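You operate a simulated robot arm through the tools that you are given. There is no shell and no other tool.

Carry out the task below with a simulated robot arm. There is one attempt and no reset: what you move stays moved.

TASK
Nest both bowls in the large pan, lid on, handle folded over it.
Fine: medium bowl in the pan, small bowl in the medium one.

Only the result counts: the job must be done as asked and must still hold three seconds after the hand-in. Knocking over, shifting, dropping, spilling or breaking anything else fails it. A push-on lid holds only when it is set on centred and level and pressed home; a screw cap is set on level and turned clockwise until tight.

THE ROBOT
A 7-joint arm with a two-finger parallel gripper, fixed in place. Base frame: the origin is on the floor under the middle of its stand, x ahead of it, y to its left, z up; the work surface is at about z = 0.88. Lengths are in m, angles in degrees, forces in N, time in s.
With the tool pointing down near the work surface it reaches from about 0.38 to 0.8 m from the base axis. Its first joint turns from -143.0 to 143.0 degrees. Payload 3 kg.
The TCP is the grasp point between the finger pads, 0.03 m short of the fingertips. In the tool frame z runs along the fingers and y along their closing line. Largest opening 0.11 m; finger width 0.02, thickness 0.01; the body of the gripper, 0.048 by 0.112 m, starts 0.055 m behind the TCP.
Orientation is told as [roll, pitch, yaw] about the base's x, y, z axes, in that order, counted from this pose: with the fingers straight down and closing along the base's y, the tool's x points along the base's -x, its y along +y and its z along -z.

THE INTERFACE
- The arm moves only by the tool arm_command. Its argument "moves" is a list of rows, each a list of 7 numbers: the shift along the tool's x, y, z in units of 20 mm (1.0 is 20 mm), then the turn, a rotation vector about the tool's x, y, z in units of 5 degrees (1.0 is 5 degrees), then the closure in counts, from 0 (fully open) to 255 (shut). In form: [[dx, dy, dz, wx, wy, wz, hand], ...]. A call has 1 to 20 rows; each row shifts and turns the commanded pose from where the row before left it, along the tool's axes as they then stand. A call with a number of a shift or a turn outside -1 to 1 is refused whole. Rows are played at 5 a second. More than 0.05 m and 8.6 degrees between two rows, or a gripper value outside its range, and nothing of the call is played. Where a pose cannot be reached the arm comes as near as it can. A force on the tool above 40 N (or 10 N above the force at the start of the call, whichever is more), or a blocked arm, ends the call early, and 0.2 s more pass. Each finger travels about 0.153 m/s and halts on what it meets, pressing with about 41 N; the grip force reading is that of the motor and also rises with nothing between the fingers. The clock runs only during rows and for 0.2 s after the last one: add rows that do not move to give the fingers time. The reply holds the time, the measured pose of the TCP, the force on the tool along the base axes, the opening and the grip force, in the units named above and with some noise, with the torque about the TCP (base axes, N m) and any sound that the robot's microphone picked up, and new pictures: "views" is both (left out), scene, wrist or none.
- Cameras (640 x 400 px; columns grow to the right, rows downward): "scene" is fixed at [0.0485, -0.6526, 1.6436]; the picture's right is [0.71, -0.71, 0.00], its down [-0.43, -0.43, -0.80] and it looks along [0.56, 0.56, -0.61] (base axes); focal length 291 px, centre (320, 200). "wrist" rides on the gripper at [0.072, 0.017, -0.103] in the tool frame; the picture's right is [-0.23, 0.97, 0.00], its down [-0.76, -0.18, -0.62] and it looks along [-0.61, -0.14, 0.78] (tool axes); focal length 222 px, centre (320, 200). There is no depth. A picture from a camera that has moved, and an enlarged one, comes with that camera's place and axes in the base frame and with its lens.
- raise_lower(by): moves the trunk up (or, below 0, down) by that many m; the arm rides with it, the base frame stays. It gives what a move gives, with no picture.
- inspect(camera, box): a new picture of the part [left, top, right, bottom] of that camera's present view, enlarged. The clock stands still meanwhile.
- finish_job(): hands the job in; it is judged then, once.

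Places have to be worked out from the pictures, the camera data and where the tool is seen. Open the gripper and draw the arm clear of the work before you hand the job in, unless the task says otherwise.

The tools are called after "Emit:" as a command line: name --pt "numbers of a row" for each row, then --argument value for the rest, lists and objects as JSON in quotes. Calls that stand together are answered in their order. arm_command: Moves the arm, as the interface text tells. Its arguments: {"type":"object","properties":{"moves":{"type":"array"},"views":{"type":"string","enum":["both","scene","wrist","none"]}},"required":["moves"]} The other tools are called the same way: raise_lower (by) moves the trunk up or down; inspect (camera, box) takes an enlarged picture of a part of a camera's view; finish_job () hands the job in.

At the start:

```text
time_s: 0.0
tcp_pos: [0.4595, -0.089, 1.3072]
tool_rot: [0.0, 0.1, -0.1]
force: [-0.9, -0.5, 0.0]
ft_torque: [0.01, 0.01, 0.04]
grip_width: 0.1102
finger_force: 0.2
trunk travel left (down, up): [-0.4, 0.09]
```

scene: 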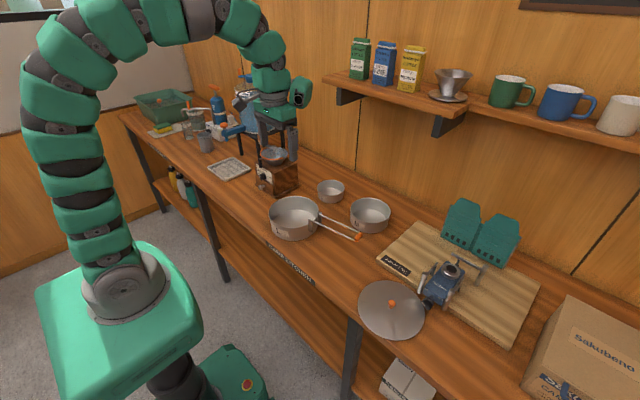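
wrist: 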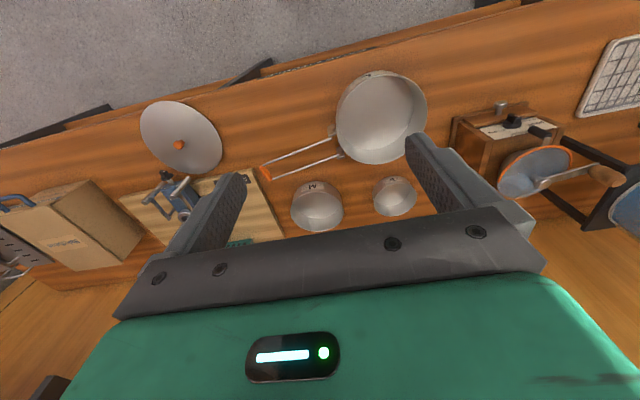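

The scene shows a large pan with a wire handle, a medium bowl, a small bowl and a lid with an orange knob. I'll enlarge these areas before working out their places.

Emit:
inspect --camera "scene" --box '[240, 160, 400, 260]'

Emit:
inspect --camera "scene" --box '[340, 240, 500, 340]'

Emit:
inspect --camera "wrist" --box '[240, 60, 460, 240]'

Emit:
inspect --camera "wrist" --box '[100, 80, 280, 260]'

```text
4.00 times, centred on (320, 210) of scene
camera zoom: at [0.0485, -0.6526, 1.6436], right [0.71, -0.71, 0.0], down [-0.43, -0.43, -0.8], along [0.56, 0.56, -0.61], focal length 1166 px, centre (320, 160)
```

zoom: 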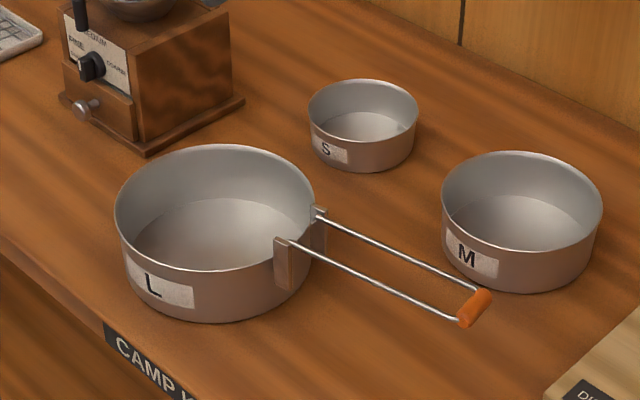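

```text
4.00 times, centred on (420, 290) of scene
camera zoom: at [0.0485, -0.6526, 1.6436], right [0.71, -0.71, 0.0], down [-0.43, -0.43, -0.8], along [0.56, 0.56, -0.61], focal length 1166 px, centre (-80, -160)
```

zoom: 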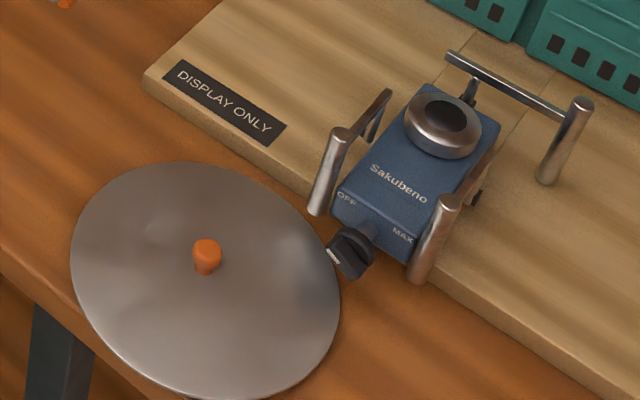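

```text
2.22 times, centred on (350, 150) of wrist
camera zoom: at [0.3872, -0.0715, 1.4115], right [0.23, 0.97, 0.0], down [0.76, -0.18, 0.62], along [0.61, -0.14, -0.78], focal length 494 px, centre (253, 311)
```

zoom: 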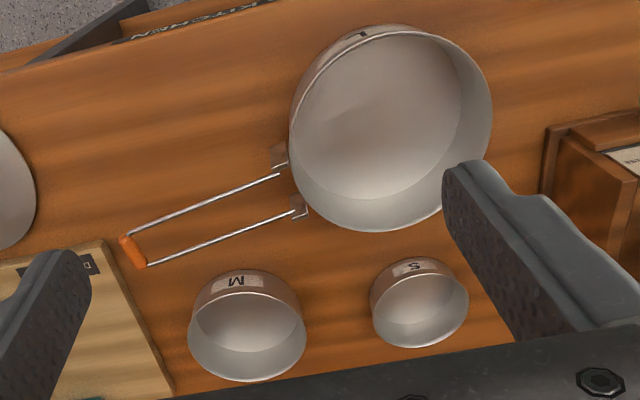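

```text
2.22 times, centred on (190, 170) of wrist
camera zoom: at [0.3872, -0.0715, 1.4115], right [0.23, 0.97, 0.0], down [0.76, -0.18, 0.62], along [0.61, -0.14, -0.78], focal length 494 px, centre (609, 267)
```

zoom: 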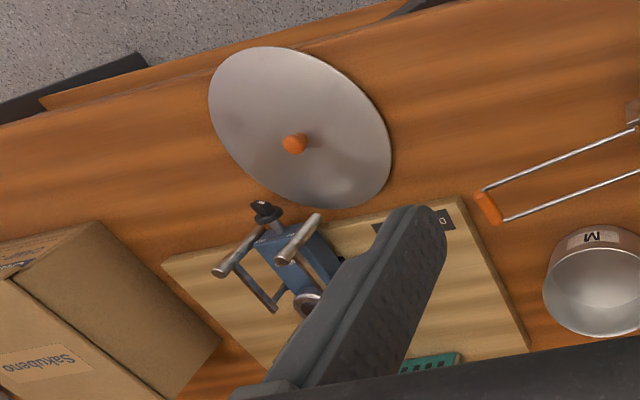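

The lid, pan, bowls and handle grip are all roughly placed: L near (0.57, 0.01), M near (0.79, -0.18), S near (0.81, 0.04), lid near (0.52, -0.46), handle grip near (0.63, -0.26). I'll move to a lower viewpoint to refine these.

Emit:
arm_command --pt "-0.5 0.5 1 0 0 0 0" --pt "-0.5 0.5 1 0 0 0 0" --pt "-0.5 0.5 1 0 0 0 0" --pt "-0.5 0.5 1 0 0 0 0" --pt "-0.5 0.5 1 0 0 0 0" --pt "0 0.5 0 0 0 0 0" --pt "0 0 0 0 0 0 0"

```text
time_s: 1.6
tcp_pos: [0.5105, -0.0285, 1.2077]
tool_rot: [0.0, 0.1, -0.1]
force: [-0.4, -0.6, 0.5]
ft_torque: [0.01, -0.03, 0.01]
grip_width: 0.11
finger_force: 0.0
trunk travel left (down, up): [-0.4, 0.09]
camera wrist: at [0.4378, -0.0112, 1.312], right [0.23, 0.97, 0.0], down [0.76, -0.18, 0.62], along [0.61, -0.14, -0.78], focal length 222 px, centre (320, 200)
```

scene: 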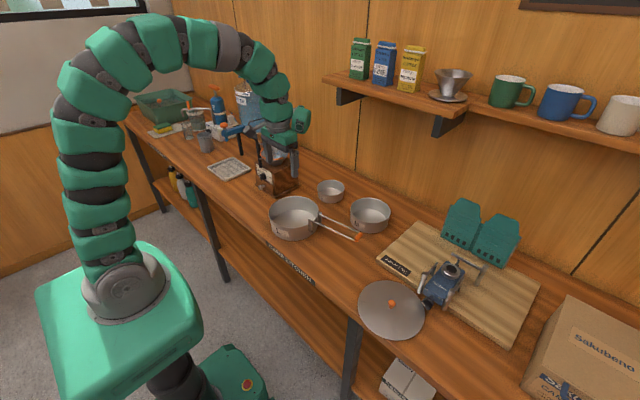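
wrist: 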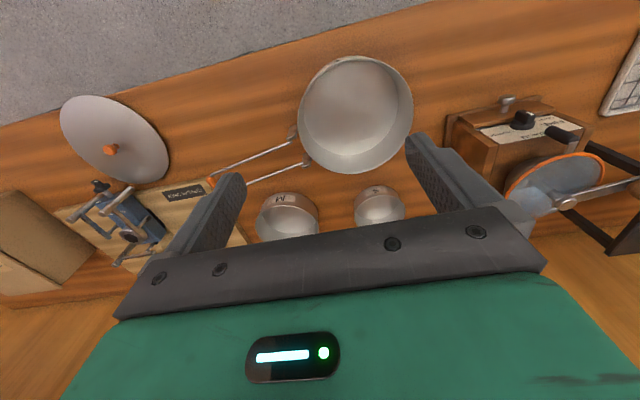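

The pan is now seen well. I'll enlarge the pan, handle and bowls in this wrist view to get sharper pixel readings.

Emit:
inspect --camera "wrist" --box '[280, 40, 440, 190]'

Emit:
inspect --camera "wrist" --box '[200, 110, 420, 250]'

Emit:
inspect --camera "wrist" --box '[40, 80, 200, 280]'

Emit:
inspect --camera "scene" --box '[260, 180, 340, 250]'

Emit:
inspect --camera "scene" --box '[300, 160, 400, 250]'

```text
2.67 times, centred on (360, 115) of wrist
camera zoom: at [0.4378, -0.0112, 1.312], right [0.23, 0.97, 0.0], down [0.76, -0.18, 0.62], along [0.61, -0.14, -0.78], focal length 592 px, centre (213, 427)
```

zoom: 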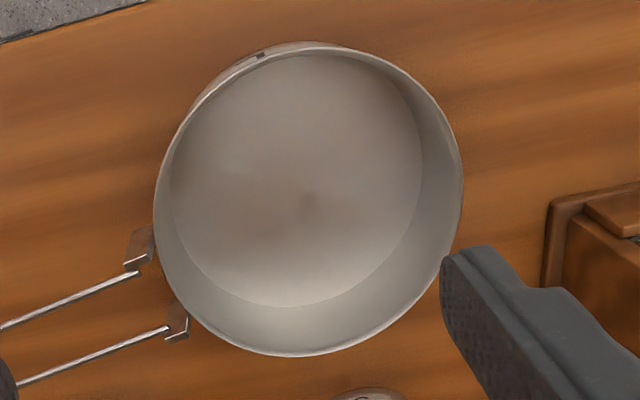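

```text
2.86 times, centred on (310, 180) of wrist
camera zoom: at [0.4378, -0.0112, 1.312], right [0.23, 0.97, 0.0], down [0.76, -0.18, 0.62], along [0.61, -0.14, -0.78], focal length 635 px, centre (349, 257)
```

zoom: 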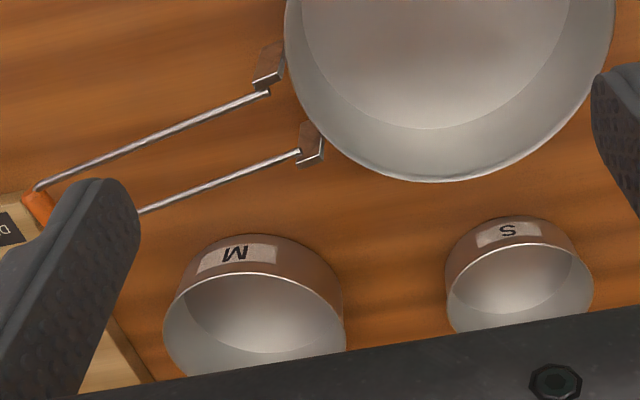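

```text
2.00 times, centred on (120, 180) of wrist
camera zoom: at [0.4378, -0.0112, 1.312], right [0.23, 0.97, 0.0], down [0.76, -0.18, 0.62], along [0.61, -0.14, -0.78], focal length 444 px, centre (720, 240)
```

zoom: 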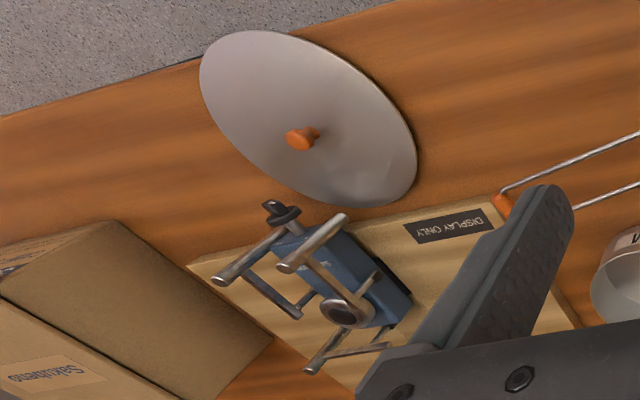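

```text
5.71 times, centred on (300, 215) of scene
camera zoom: at [0.0485, -0.6526, 1.6436], right [0.71, -0.71, 0.0], down [-0.43, -0.43, -0.8], along [0.56, 0.56, -0.61], focal length 1665 px, centre (434, 114)
```

zoom: 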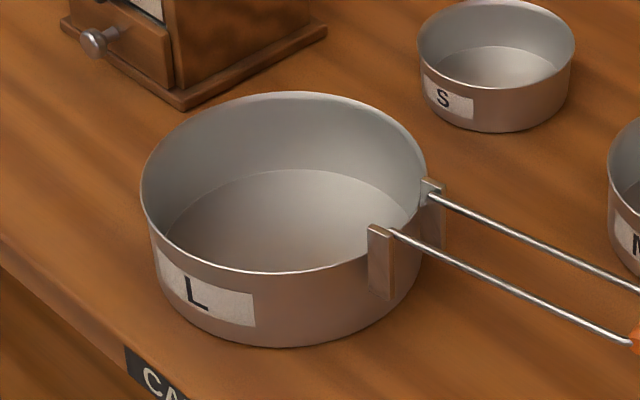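

```text
4.44 times, centred on (350, 205) of scene
camera zoom: at [0.0485, -0.6526, 1.6436], right [0.71, -0.71, 0.0], down [-0.43, -0.43, -0.8], along [0.56, 0.56, -0.61], focal length 1295 px, centre (187, 178)
```

zoom: 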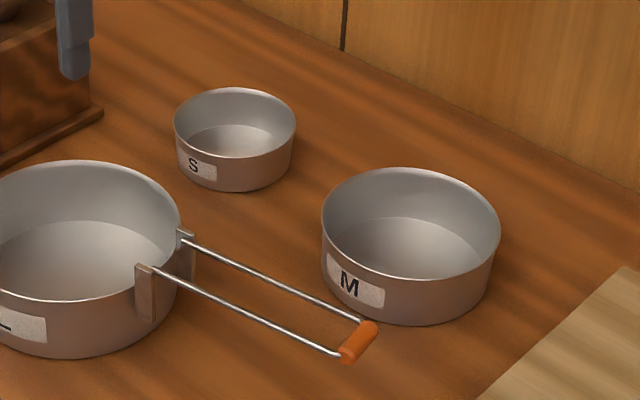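

Triangulating the two views gives L centre ≈ (0.578, 0.016) with its rim at z≈0.94. M is ≈ (0.797, -0.178), radius 0.077, rim ≈0.93, and S is ≈ (0.816, 0.043), radius 0.06. I'll yaw the tool so the fingers close radially for gripping M's near wall, then look closer.

Emit:
arm_command --pt "0 0 0 0 0 -0.97 0" --pt "0 0 0 0 0 -0.97 0" --pt "0 0 0 0 0 -0.97 0" --pt "0 0 0 0 0 -0.97 0" --pt "0 0 0 0 0 -0.97 0" --pt "0 0 0 0 0 -0.97 0" --pt "0 0 0 0 0 -0.97 0" --pt "0 0 0 0 0 -0.97 0" --pt "0 0 0 0 0 -0.97 0" --pt "0 0 0 0 0 -0.97 0" --pt "0 0 0 0 0 -0.97 0" --pt "0 0 0 0 0 -0.97 0" --pt "0 0 0 0 0 -0.97 0" --pt "0 0 0 0 0 -0.97 0" --pt "0 0 0 0 0 -0.97 0" --pt "0 0 0 0 0 -0.97 0" --pt "0 0 0 0 0 0 0" --views "wrist"

```text
time_s: 5.2
tcp_pos: [0.5086, -0.0288, 1.2077]
tool_rot: [0.0, 0.0, 77.6]
force: [-0.5, 0.0, -0.1]
ft_torque: [0.01, -0.01, -0.02]
grip_width: 0.1098
finger_force: 0.2
trunk travel left (down, up): [-0.4, 0.09]
camera wrist: at [0.4778, -0.0956, 1.312], right [-0.9, 0.43, 0.0], down [0.34, 0.71, 0.62], along [0.27, 0.56, -0.78], focal length 222 px, centre (320, 200)
```

wrist: 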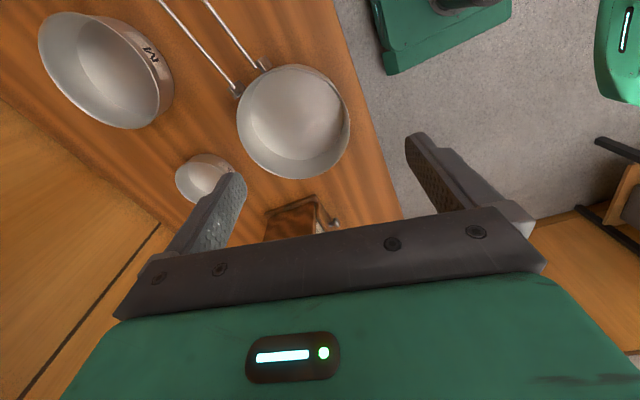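

The yaw is in place. I'll translate to above M's near wall at about z=1.05 to look at it closely.

Emit:
arm_command --pt "0.395 -0.978 0.718 0 0 0 120" --pt "0.395 -0.978 0.718 0 0 0 120" --pt "0.395 -0.978 0.718 0 0 0 120" --pt "0.395 -0.978 0.718 0 0 0 120" --pt "0.395 -0.978 0.718 0 0 0 120" --pt "0.395 -0.978 0.718 0 0 0 120" --pt "0.395 -0.978 0.718 0 0 0 120" --pt "0.395 -0.978 0.718 0 0 0 120" --pt "0.395 -0.978 0.718 0 0 0 120" --pt "0.395 -0.978 0.718 0 0 0 120" --pt "0.395 -0.978 0.718 0 0 0 120" --pt "0 0 0 0 0 0 120" --views "both"

```text
time_s: 7.8
tcp_pos: [0.7022, -0.16, 1.0492]
tool_rot: [0.1, 0.0, 77.5]
force: [0.4, 0.2, 0.2]
ft_torque: [0.01, -0.01, -0.01]
grip_width: 0.0582
finger_force: 0.0
trunk travel left (down, up): [-0.4, 0.09]
camera wrist: at [0.6707, -0.2271, 1.1527], right [-0.9, 0.43, 0.0], down [0.34, 0.71, 0.62], along [0.27, 0.56, -0.78], focal length 222 px, centre (320, 200)
```

scene: 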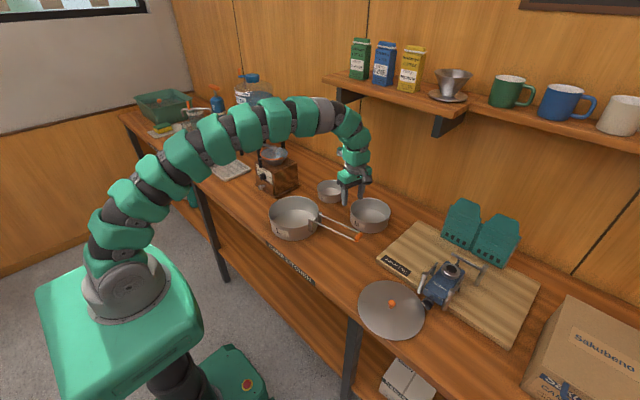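
wrist: 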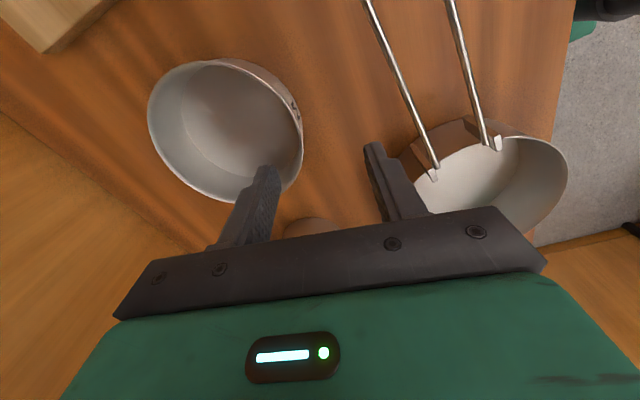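

M is in clear view at the left, so I'll enlarge it to locate the rim.

Emit:
inspect --camera "wrist" --box '[130, 40, 330, 220]'

Emit:
inspect --camera "wrist" --box '[350, 0, 590, 240]'

Emit:
inspect --camera "scene" --box '[310, 140, 410, 240]'

```text
2.22 times, centred on (230, 130) of wrist
camera zoom: at [0.6707, -0.2271, 1.1527], right [-0.9, 0.43, 0.0], down [0.34, 0.71, 0.62], along [0.27, 0.56, -0.78], focal length 494 px, centre (520, 356)
```

zoom: 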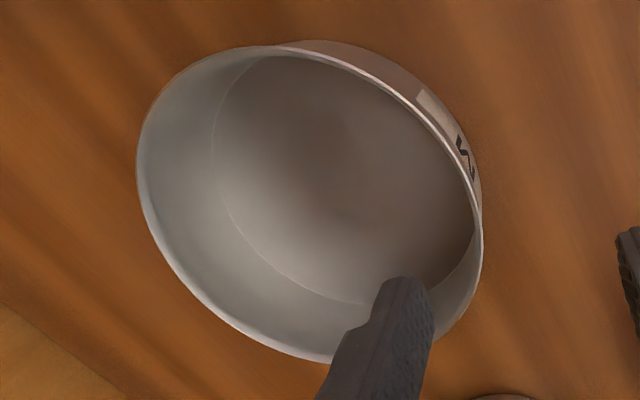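

```text
1.67 times, centred on (470, 120) of wrist
camera zoom: at [0.6707, -0.2271, 1.1527], right [-0.9, 0.43, 0.0], down [0.34, 0.71, 0.62], along [0.27, 0.56, -0.78], focal length 370 px, centre (70, 333)
```

zoom: 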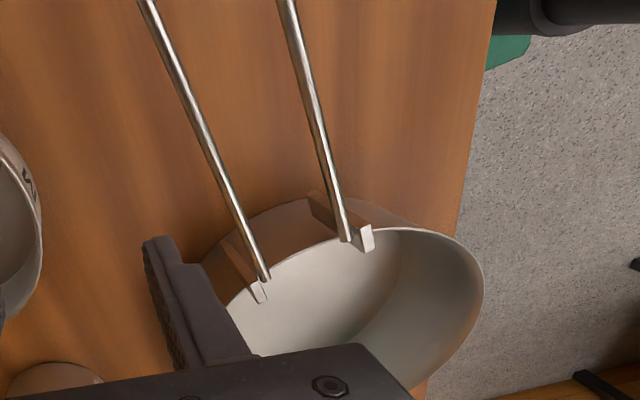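

```text
4.00 times, centred on (360, 190) of scene
camera zoom: at [0.0485, -0.6526, 1.6436], right [0.71, -0.71, 0.0], down [-0.43, -0.43, -0.8], along [0.56, 0.56, -0.61], focal length 1166 px, centre (160, 240)
```

zoom: 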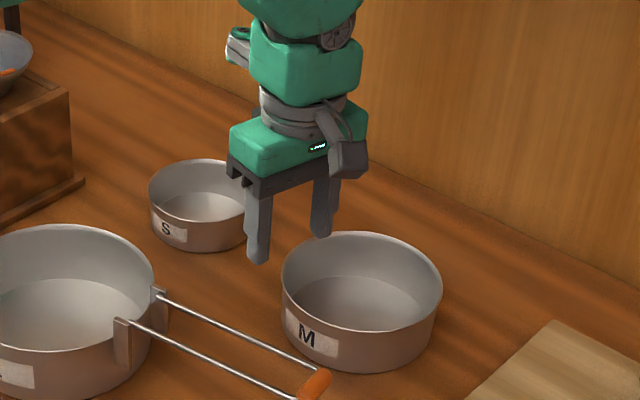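

Fitting a circle through M's rim points puts its centre ≈ (0.803, -0.174), r ≈ 0.079, rim z ≈ 0.93. The near wall is therefore at ≈ (0.727, -0.156). I'll line up over it and go most of the way down with the fingers straddling the wall.

Emit:
arm_command --pt "-0.235 -0.6 0 0 0 0 139" --pt "-0.235 -0.6 0 0 0 0 139" --pt "0 0 0.9 0 0 0 139" --pt "0 0 0.9 0 0 0 139" --pt "0 0 0.9 0 0 0 139" --pt "0 0 0.9 0 0 0 139" --pt "0 0 0 0 0 0 139" --views "both"

```text
time_s: 9.4
tcp_pos: [0.7263, -0.1565, 0.9783]
tool_rot: [0.1, 0.1, 77.6]
force: [-0.5, 0.5, -0.3]
ft_torque: [-0.03, -0.01, 0.01]
grip_width: 0.0501
finger_force: 0.0
trunk travel left (down, up): [-0.4, 0.09]
camera wrist: at [0.695, -0.2226, 1.0809], right [-0.9, 0.43, 0.0], down [0.34, 0.71, 0.62], along [0.27, 0.56, -0.78], focal length 222 px, centre (320, 200)
```

scene: 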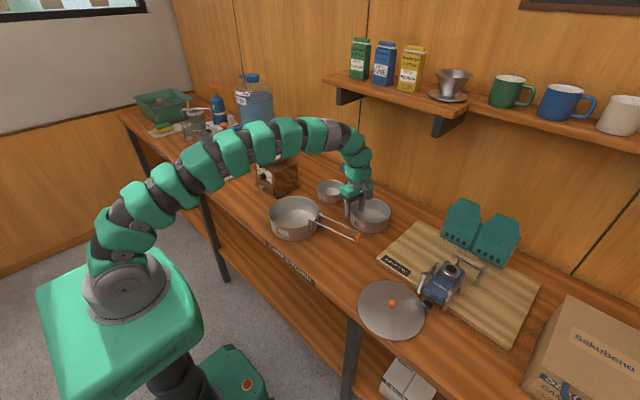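
wrist: 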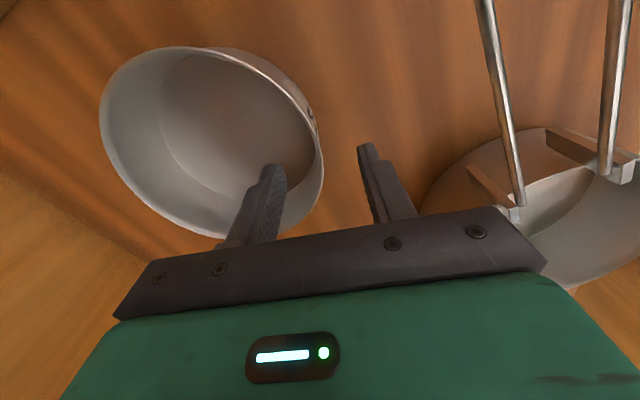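

The rim runs midway between the two fingers. I'll go down to TCP z≈0.922 and check for contact force.

Emit:
arm_command --pt "0 0 0.7 0 0 0 139" --pt "0 0 0.7 0 0 0 139" --pt "0 0 0.7 0 0 0 139" --pt "0 0 0.7 0 0 0 139" --pt "0 0 0 0 0 0 139" --views "both"

```text
time_s: 10.6
tcp_pos: [0.7271, -0.1574, 0.922]
tool_rot: [-0.1, 0.0, 77.6]
force: [-0.2, -0.4, 0.9]
ft_torque: [0.0, -0.02, -0.02]
grip_width: 0.0502
finger_force: 0.1
trunk travel left (down, up): [-0.4, 0.09]
camera wrist: at [0.6952, -0.2229, 1.0255], right [-0.9, 0.43, 0.0], down [0.34, 0.71, 0.62], along [0.27, 0.56, -0.78], focal length 222 px, centre (320, 200)
```

scene: 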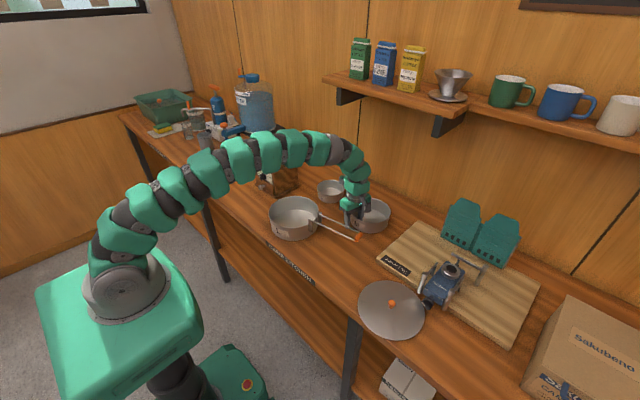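
wrist: 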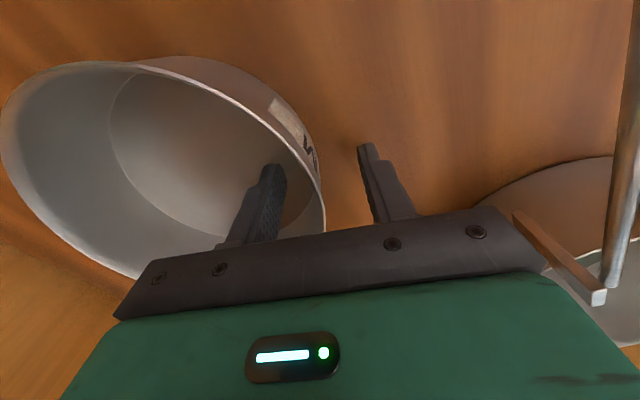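

No contact yet and the wall is between the fingers, so I'll close on it now.

Emit:
arm_command --pt "0 0 0 0 0 0 200" --pt "0 0 0 0 0 0 235" --pt "0 0 0 0 0 0 255" --pt "0 0 0 0 0 0 255" --pt "0 0 0 0 0 0 255" --views "wrist"

```text
time_s: 11.8
tcp_pos: [0.7269, -0.1564, 0.9218]
tool_rot: [-0.1, 0.0, 77.5]
force: [3.6, -5.0, 13.4]
ft_torque: [-0.7, -2.01, -0.46]
grip_width: 0.0077
finger_force: 40.4
trunk travel left (down, up): [-0.4, 0.09]
camera wrist: at [0.6947, -0.2232, 1.0264], right [-0.9, 0.43, 0.0], down [0.34, 0.71, 0.62], along [0.27, 0.56, -0.78], focal length 222 px, centre (320, 200)
```

wrist: 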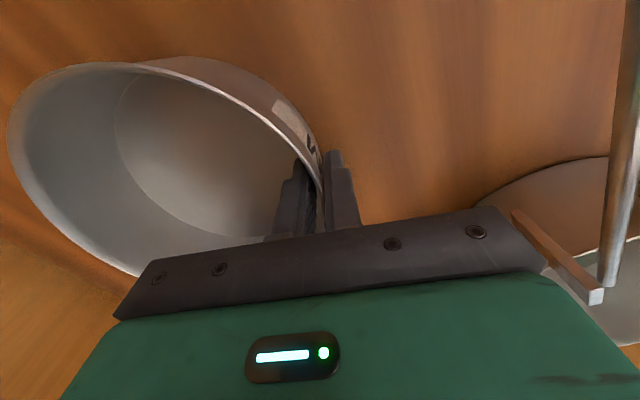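

The wall is gripped (opening 7.7 mm) with a slight upward reaction. I'll lift slowly and check whether the bowl hangs level.

Emit:
arm_command --pt "0 0 -0.3 0 0 0 255" --pt "0 0 -0.5 0 0 0 255" --pt "0 0 -0.7 0 0 0 255" --pt "0 0 0 0 0 0 255" --views "both"

```text
time_s: 12.8
tcp_pos: [0.7265, -0.155, 0.9506]
tool_rot: [0.1, 0.0, 77.6]
force: [-1.1, 0.2, -2.0]
ft_torque: [0.03, 0.08, -0.04]
grip_width: 0.0047
finger_force: 41.0
trunk travel left (down, up): [-0.4, 0.09]
camera wrist: at [0.6949, -0.2225, 1.0545], right [-0.9, 0.43, 0.0], down [0.34, 0.71, 0.62], along [0.27, 0.56, -0.78], focal length 222 px, centre (320, 200)
```

scene: 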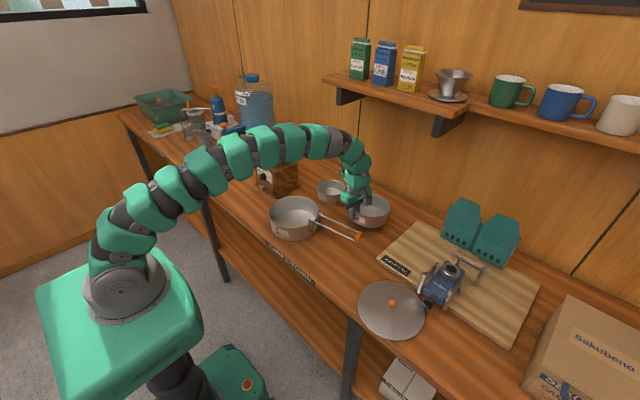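
wrist: 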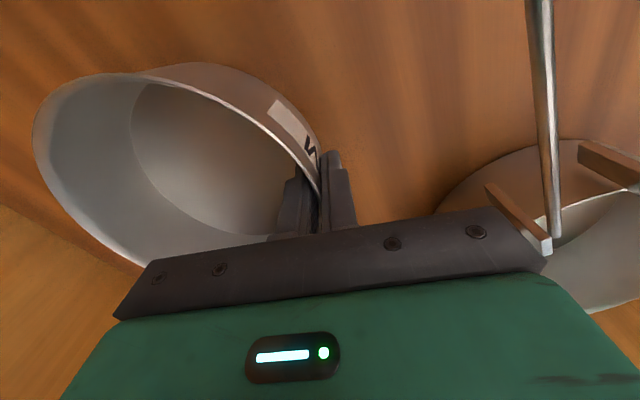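

The bowl came up (about 2 N weight). I'll enlarge the scene to judge its tilt.

Emit:
inspect --camera "scene" --box '[320, 160, 410, 250]'

Emit:
inspect --camera "wrist" --box '[20, 40, 370, 280]'

```text
4.44 times, centred on (365, 205) of scene
camera zoom: at [0.0485, -0.6526, 1.6436], right [0.71, -0.71, 0.0], down [-0.43, -0.43, -0.8], along [0.56, 0.56, -0.61], focal length 1295 px, centre (120, 178)
```

zoom: 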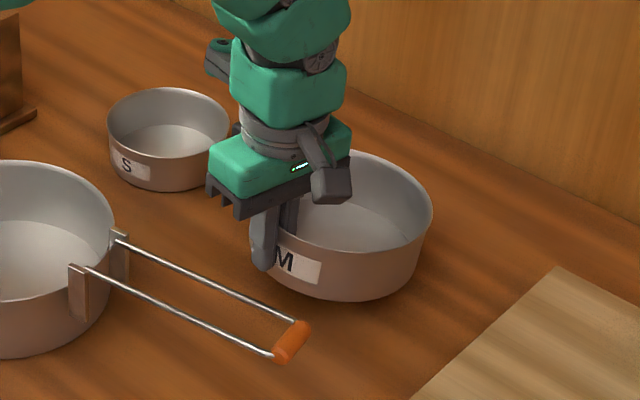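

```text
1.67 times, centred on (195, 160) of wrist
camera zoom: at [0.6949, -0.2225, 1.0545], right [-0.9, 0.43, 0.0], down [0.34, 0.71, 0.62], along [0.27, 0.56, -0.78], focal length 370 px, centre (528, 267)
```

zoom: 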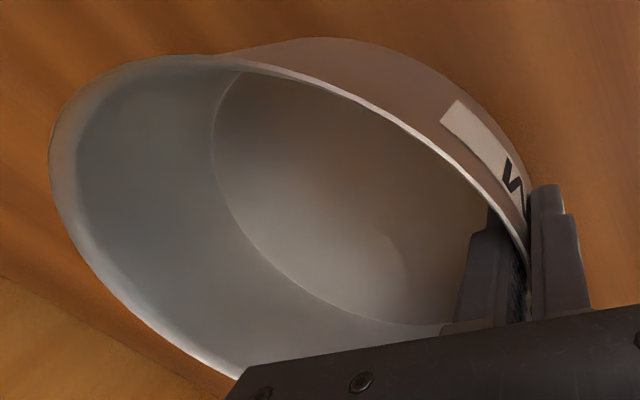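

The bowl is held with only about 3° of tilt. I'll lift it to z≈1.06 and carry it over the pan, staying well above the handle, then check alignment before lowering.

Emit:
arm_command --pt "0 0 -0.8 0 0 0 255" --pt "0 0 -1 0 0 0 255" --pt "0 0 -1 0 0 0 255" --pt "0 0 -1 0 0 0 255" --pt "0 0 -1 0 0 0 255" --pt "0 0 -0.7 0 0 0 255" --pt "0 0 0 0 0 0 255" --views "scene"

Emit:
arm_command --pt "-0.26 0.49 0 0 0 0 255" --pt "-0.518 0.978 0 0 0 0 255" --pt "-0.518 0.978 0 0 0 0 255" --pt "-0.518 0.978 0 0 0 0 255" --pt "-0.518 0.978 0 0 0 0 255" --pt "-0.518 0.978 0 0 0 0 255" --pt "-0.518 0.978 0 0 0 0 255" --pt "-0.518 0.978 0 0 0 0 255" --pt "-0.518 0.978 0 0 0 0 255" --pt "-0.518 0.978 0 0 0 0 255" --pt "-0.518 0.978 0 0 0 0 255" --pt "-0.518 0.978 0 0 0 0 255" --pt "-0.518 0.978 0 0 0 0 255" --pt "-0.26 0.49 0 0 0 0 255" --pt "0 0 0 0 0 0 255" --views "both"

```text
time_s: 14.4
tcp_pos: [0.728, -0.1553, 1.0616]
tool_rot: [0.1, 0.0, 77.5]
force: [0.2, -0.6, -2.1]
ft_torque: [0.03, 0.14, 0.01]
grip_width: 0.0047
finger_force: 41.5
trunk travel left (down, up): [-0.4, 0.09]
```

scene: 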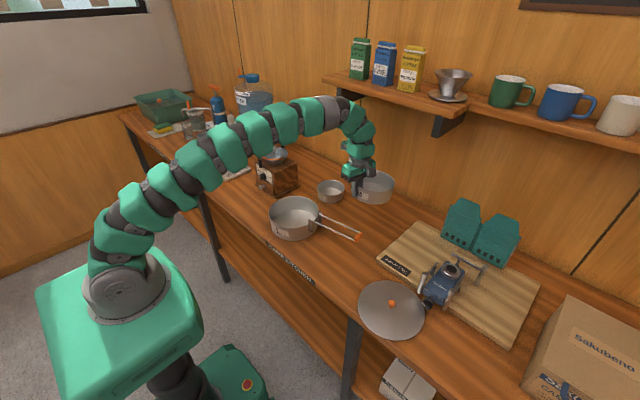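

```text
time_s: 17.6
tcp_pos: [0.5081, 0.0305, 1.0618]
tool_rot: [0.0, 0.0, 77.6]
force: [-0.1, -0.5, -2.0]
ft_torque: [0.05, 0.17, 0.01]
grip_width: 0.0046
finger_force: 41.1
trunk travel left (down, up): [-0.4, 0.09]
camera wrist: at [0.4756, -0.0354, 1.1656], right [-0.9, 0.43, 0.0], down [0.34, 0.71, 0.62], along [0.27, 0.56, -0.78], focal length 222 px, centre (320, 200)
```

scene: 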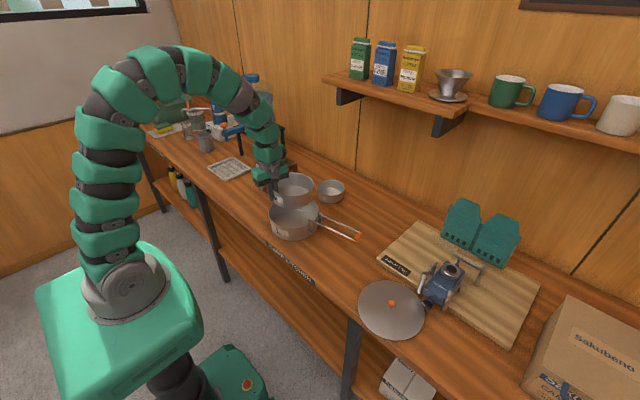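
wrist: 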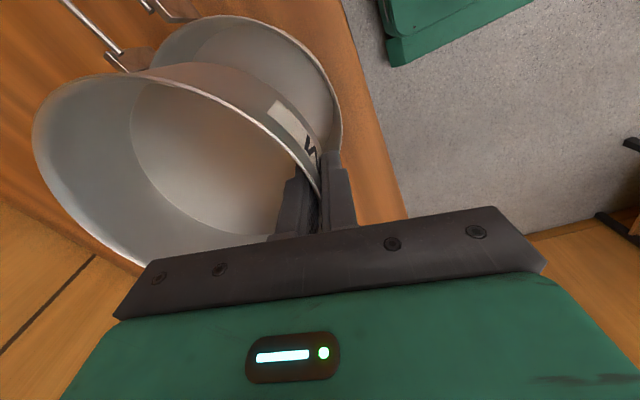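

M hovers over the pan, with L's rim showing behind it. I'll enlarge both views to refine L's position against the gripped bowl.

Emit:
inspect --camera "wrist" --box '[100, 0, 360, 180]'

Emit:
inspect --camera "scene" --box '[250, 150, 350, 250]'

```text
2.22 times, centred on (230, 90) of wrist
camera zoom: at [0.4756, -0.0354, 1.1656], right [-0.9, 0.43, 0.0], down [0.34, 0.71, 0.62], along [0.27, 0.56, -0.78], focal length 494 px, centre (520, 444)
```

zoom: 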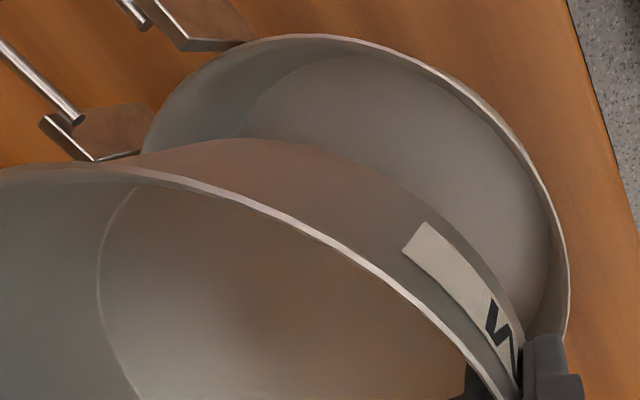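

```text
4.00 times, centred on (300, 200) of scene
camera zoom: at [0.0485, -0.6526, 1.6436], right [0.71, -0.71, 0.0], down [-0.43, -0.43, -0.8], along [0.56, 0.56, -0.61], focal length 1166 px, centre (400, 200)
```

zoom: 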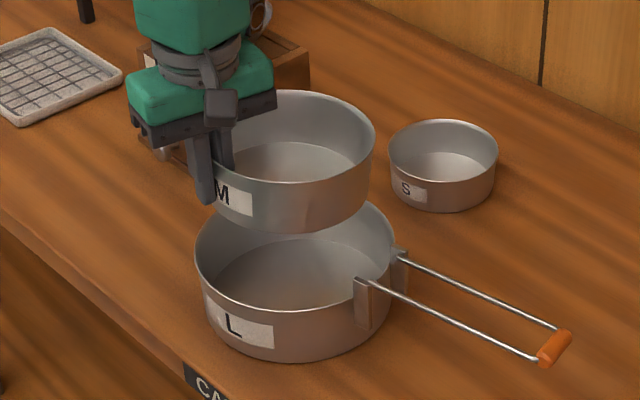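

L's rim fits a circle at ≈ (0.580, 0.016), r ≈ 0.0955, so M is nearly centred. I'll shift M about 3.5 mm more toward the far side to leave room for the outer finger, then lower it to just inside the pan.

Emit:
arm_command --pt "0 -0.18 0 0 0 0 255" --pt "0 0 0.8 0 0 0 255" --pt "0 0 0.8 0 0 0 255" --pt "0 0 0.8 0 0 0 255" --pt "0 0 0.8 0 0 0 255" --pt "0 0 0.8 0 0 0 255" --pt "0 0 0 0 0 0 255" --views "both"

Emit:
inspect --camera "scene" --box '[250, 150, 350, 250]'

```text
time_s: 19.2
tcp_pos: [0.5108, 0.0289, 0.9824]
tool_rot: [0.0, 0.0, 77.7]
force: [0.4, 0.6, -1.6]
ft_torque: [0.0, 0.14, -0.01]
grip_width: 0.0045
finger_force: 40.9
trunk travel left (down, up): [-0.4, 0.09]
camera wrist: at [0.4794, -0.0366, 1.0859], right [-0.9, 0.43, 0.0], down [0.34, 0.71, 0.62], along [0.27, 0.56, -0.78], focal length 222 px, centre (320, 200)
```

scene: 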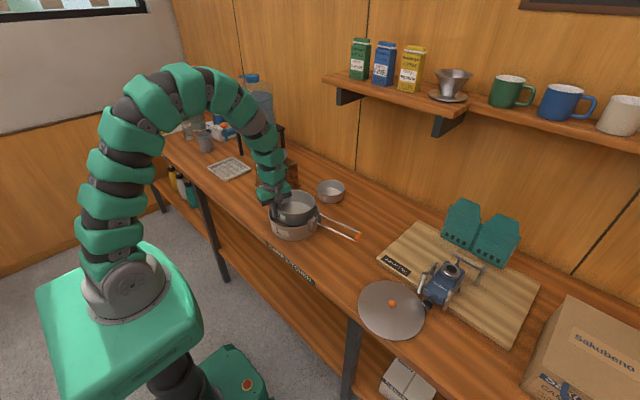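
wrist: 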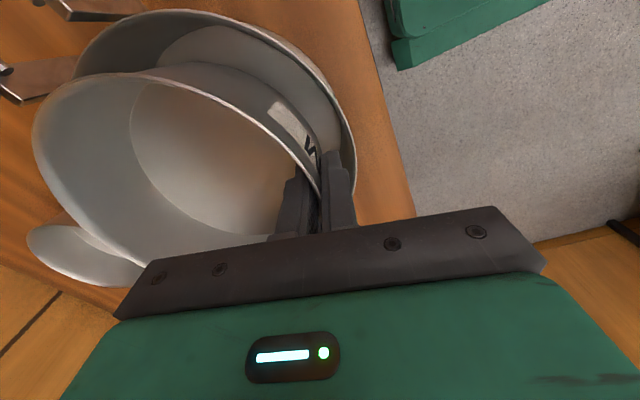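

```text
4.00 times, centred on (300, 200) of scene
camera zoom: at [0.0485, -0.6526, 1.6436], right [0.71, -0.71, 0.0], down [-0.43, -0.43, -0.8], along [0.56, 0.56, -0.61], focal length 1166 px, centre (400, 200)
```

zoom: 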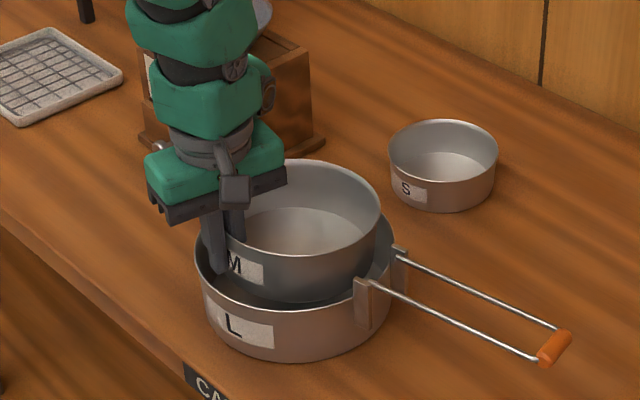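

M is entering the pan cleanly with clearance all round. I'll lower slowly, watching the force for floor contact.

Emit:
arm_command --pt "0 0 0.5 0 0 0 255" --pt "0 0 0.5 0 0 0 255" --pt "0 0 0.5 0 0 0 255" --pt "0 0 0.5 0 0 0 255" --pt "0 0 0.4 0 0 0 255" --pt "0 0 0 0 0 0 255" --views "both"

Emit:
inspect --camera "wrist" --box '[20, 0, 380, 240]'

```text
time_s: 20.6
tcp_pos: [0.5098, 0.0301, 0.9345]
tool_rot: [0.1, -0.1, 77.6]
force: [-1.0, -1.1, 8.8]
ft_torque: [-0.34, -1.24, -0.01]
grip_width: 0.005
finger_force: 41.0
trunk travel left (down, up): [-0.4, 0.09]
camera wrist: at [0.4784, -0.037, 1.0382], right [-0.9, 0.43, 0.0], down [0.34, 0.71, 0.62], along [0.27, 0.56, -0.78], focal length 222 px, centre (320, 200)
```

scene: 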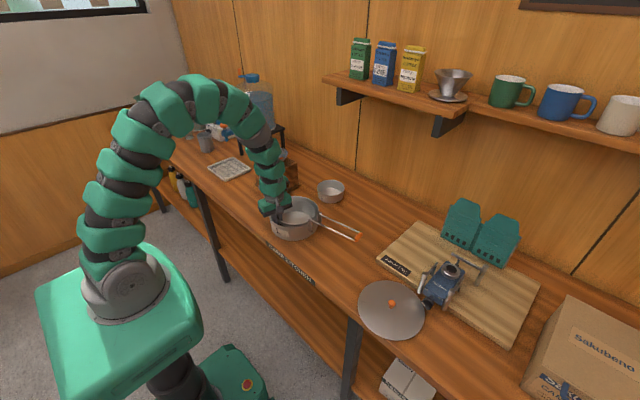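
wrist: 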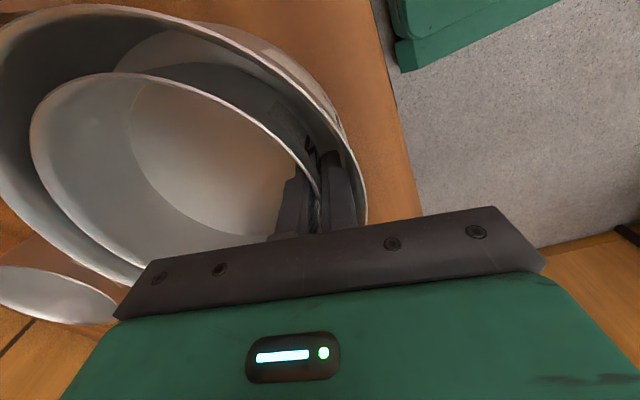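

```text
1.67 times, centred on (200, 120) of wrist
camera zoom: at [0.4784, -0.037, 1.0382], right [-0.9, 0.43, 0.0], down [0.34, 0.71, 0.62], along [0.27, 0.56, -0.78], focal length 370 px, centre (520, 333)
```

zoom: 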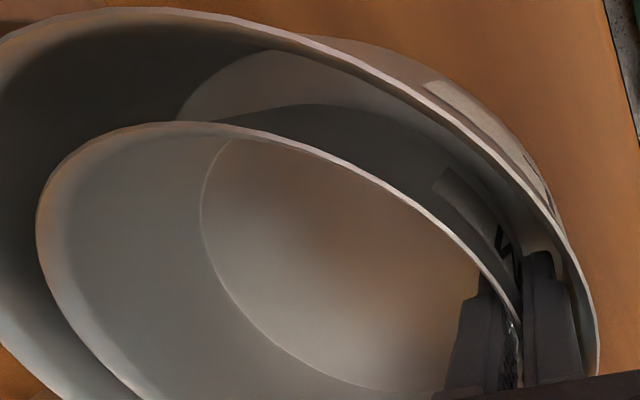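

The far edge has touched the pan floor (8.8 N) with room beside the outer finger. I'll lower another 3 mm to level it, then open the fingers just a few millimetres.

Emit:
arm_command --pt "0 0 0.15 0 0 0 255" --pt "0 0 0 0 0 0 242" --pt "0 0 0 0 0 0 236" --pt "0 0 0 0 0 0 232" --pt "0 0 0 0 0 0 230" --pt "0 0 0 0 0 0 230" --views "both"

Emit:
inspect --camera "wrist" --box '[20, 0, 380, 240]'

```text
time_s: 22.0
tcp_pos: [0.5109, 0.0296, 0.9309]
tool_rot: [0.1, 0.0, 77.6]
force: [0.4, -0.9, -0.2]
ft_torque: [0.04, -0.02, -0.05]
grip_width: 0.01
finger_force: 0.0
trunk travel left (down, up): [-0.4, 0.09]
camera wrist: at [0.4787, -0.037, 1.0344], right [-0.9, 0.43, 0.0], down [0.34, 0.71, 0.62], along [0.27, 0.56, -0.78], focal length 222 px, centre (320, 200)
```

scene: 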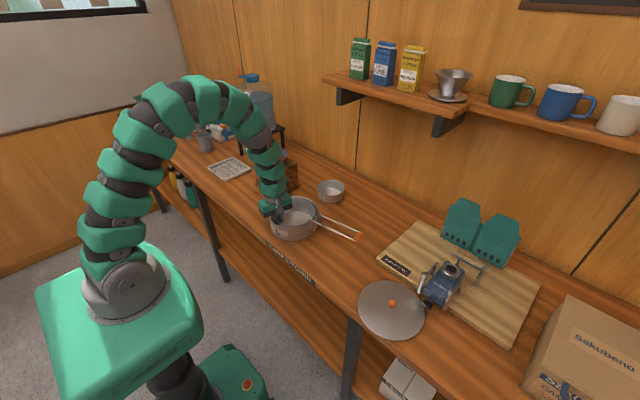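
wrist: 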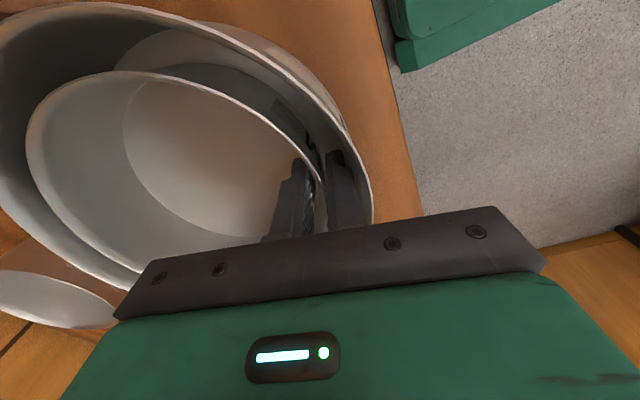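

```text
1.67 times, centred on (200, 120) of wrist
camera zoom: at [0.4787, -0.037, 1.0344], right [-0.9, 0.43, 0.0], down [0.34, 0.71, 0.62], along [0.27, 0.56, -0.78], focal length 370 px, centre (520, 333)
```

zoom: 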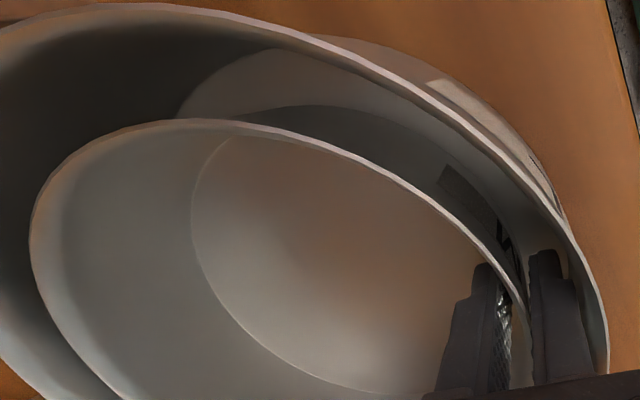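

M is released and resting in the pan with zero force on the tool. I'll rise straight up and move above the small bowl's near wall.

Emit:
arm_command --pt "0 0 -0.5 0 0 0 230" --pt "0 0 -0.9 0 0 0 230" --pt "0 0 -0.9 0 0 0 230" --pt "0 0 -1 0 0 0 230" --pt "0 0 -1 0 0 0 200" --pt "0 0 -1 0 0 0 139" --pt "0 0 0 0 0 0 139" --views "both"

Emit:
arm_command --pt "-0.164 -0.489 0 0 0 0 139" --pt "-0.3275 -0.9775 0 0 0 0 139" --pt "-0.3275 -0.9775 0 0 0 0 139" --pt "-0.3275 -0.9775 0 0 0 0 139" --pt "-0.3275 -0.9775 0 0 0 0 139" --pt "-0.3275 -0.9775 0 0 0 0 139" --pt "-0.3275 -0.9775 0 0 0 0 139" --pt "-0.3275 -0.9775 0 0 0 0 139" --pt "-0.3275 -0.9775 0 0 0 0 139" --pt "-0.3275 -0.9775 0 0 0 0 139" --pt "-0.3275 -0.9775 0 0 0 0 139" --pt "-0.3275 -0.9775 0 0 0 0 139" --pt "0 0 0 0 0 0 139" --views "both"

```text
time_s: 23.6
tcp_pos: [0.5099, 0.0288, 1.0363]
tool_rot: [0.1, -0.1, 77.6]
force: [0.5, 0.4, 0.5]
ft_torque: [-0.01, 0.0, -0.01]
grip_width: 0.0499
finger_force: 0.1
trunk travel left (down, up): [-0.4, 0.09]
camera wrist: at [0.4785, -0.0366, 1.1403], right [-0.9, 0.43, 0.0], down [0.34, 0.71, 0.62], along [0.27, 0.56, -0.78], focal length 222 px, centre (320, 200)
```

scene: 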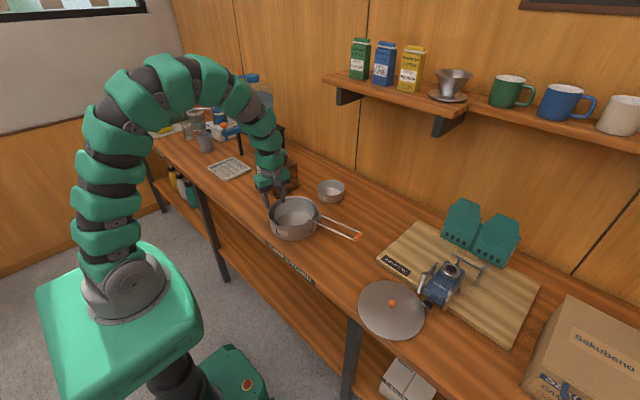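
wrist: 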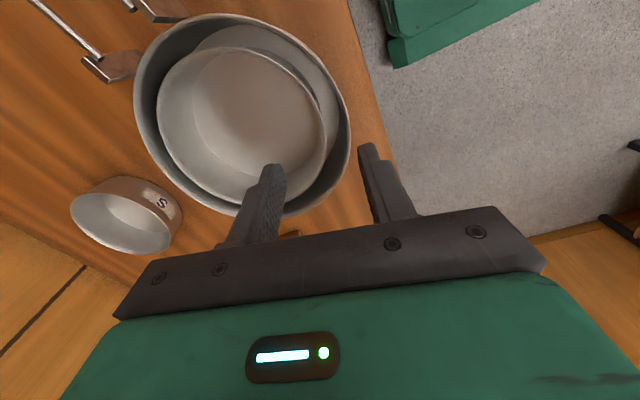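

```text
time_s: 26.4
tcp_pos: [0.7477, 0.056, 1.0354]
tool_rot: [0.1, 0.0, 77.7]
force: [0.6, -0.1, 0.5]
ft_torque: [0.02, 0.02, 0.01]
grip_width: 0.05
finger_force: 0.1
trunk travel left (down, up): [-0.4, 0.09]
camera wrist: at [0.7156, -0.0105, 1.1401], right [-0.9, 0.43, 0.0], down [0.34, 0.71, 0.62], along [0.27, 0.56, -0.78], focal length 222 px, centre (320, 200)
```

scene: 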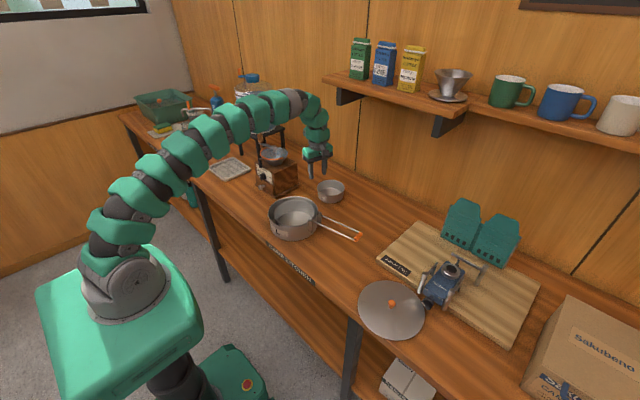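
wrist: 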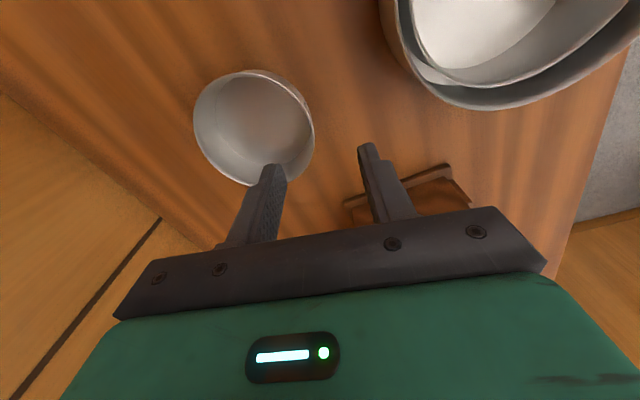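

M sits flat in the pan, and the small bowl is now in clear view. I'll enlarge it to fit its rim.

Emit:
inspect --camera "wrist" --box '[170, 50, 350, 210]'

Emit:
inspect --camera "scene" --box '[250, 130, 350, 250]'

```text
2.50 times, centred on (260, 130) of wrist
camera zoom: at [0.7156, -0.0105, 1.1401], right [-0.9, 0.43, 0.0], down [0.34, 0.71, 0.62], along [0.27, 0.56, -0.78], focal length 555 px, centre (470, 375)
```

zoom: 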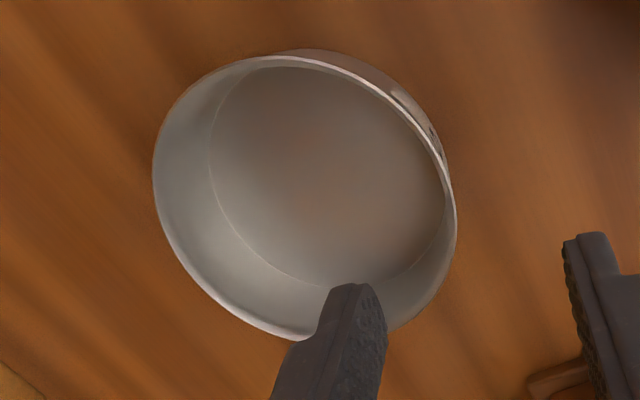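

```text
3.33 times, centred on (300, 190) of scene
camera zoom: at [0.0485, -0.6526, 1.6436], right [0.71, -0.71, 0.0], down [-0.43, -0.43, -0.8], along [0.56, 0.56, -0.61], focal length 971 px, centre (387, 233)
```

zoom: 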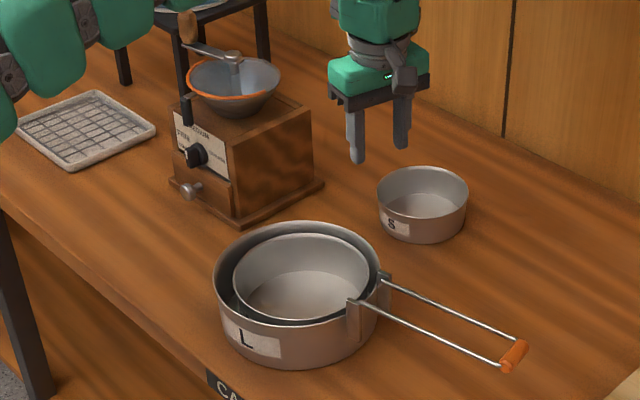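

S fits a circle at ≈ (0.8175, 0.0465), r ≈ 0.061, rim ≈0.92, so its near wall is at ≈ (0.758, 0.059). I'll align and descend part-way to check.

Emit:
arm_command --pt "-0.26 -0.5 0 0 0 0 139" --pt "0 0 0.9 0 0 0 139" --pt "0 0 0.9 0 0 0 139" --pt "0 0 0.9 0 0 0 139" --pt "0 0 0.9 0 0 0 139" --pt "0 0 0 0 0 0 139" --views "wrist"

```text
time_s: 27.8
tcp_pos: [0.7585, 0.0582, 0.9652]
tool_rot: [0.0, 0.0, 77.7]
force: [-0.5, 0.6, -0.1]
ft_torque: [-0.02, 0.01, 0.0]
grip_width: 0.05
finger_force: 0.0
trunk travel left (down, up): [-0.4, 0.09]
camera wrist: at [0.7267, -0.0081, 1.0684], right [-0.9, 0.43, 0.0], down [0.34, 0.71, 0.62], along [0.27, 0.56, -0.78], focal length 222 px, centre (320, 200)
```

wrist: 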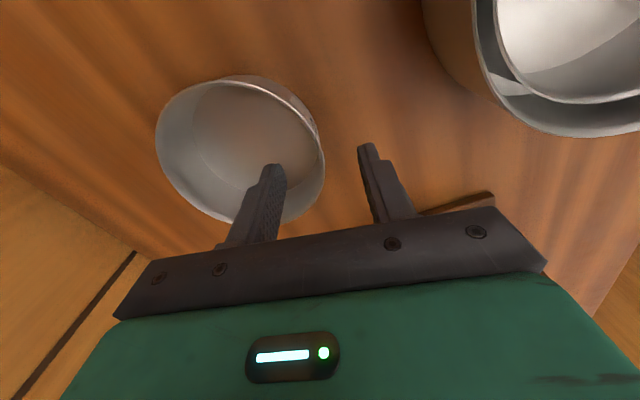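

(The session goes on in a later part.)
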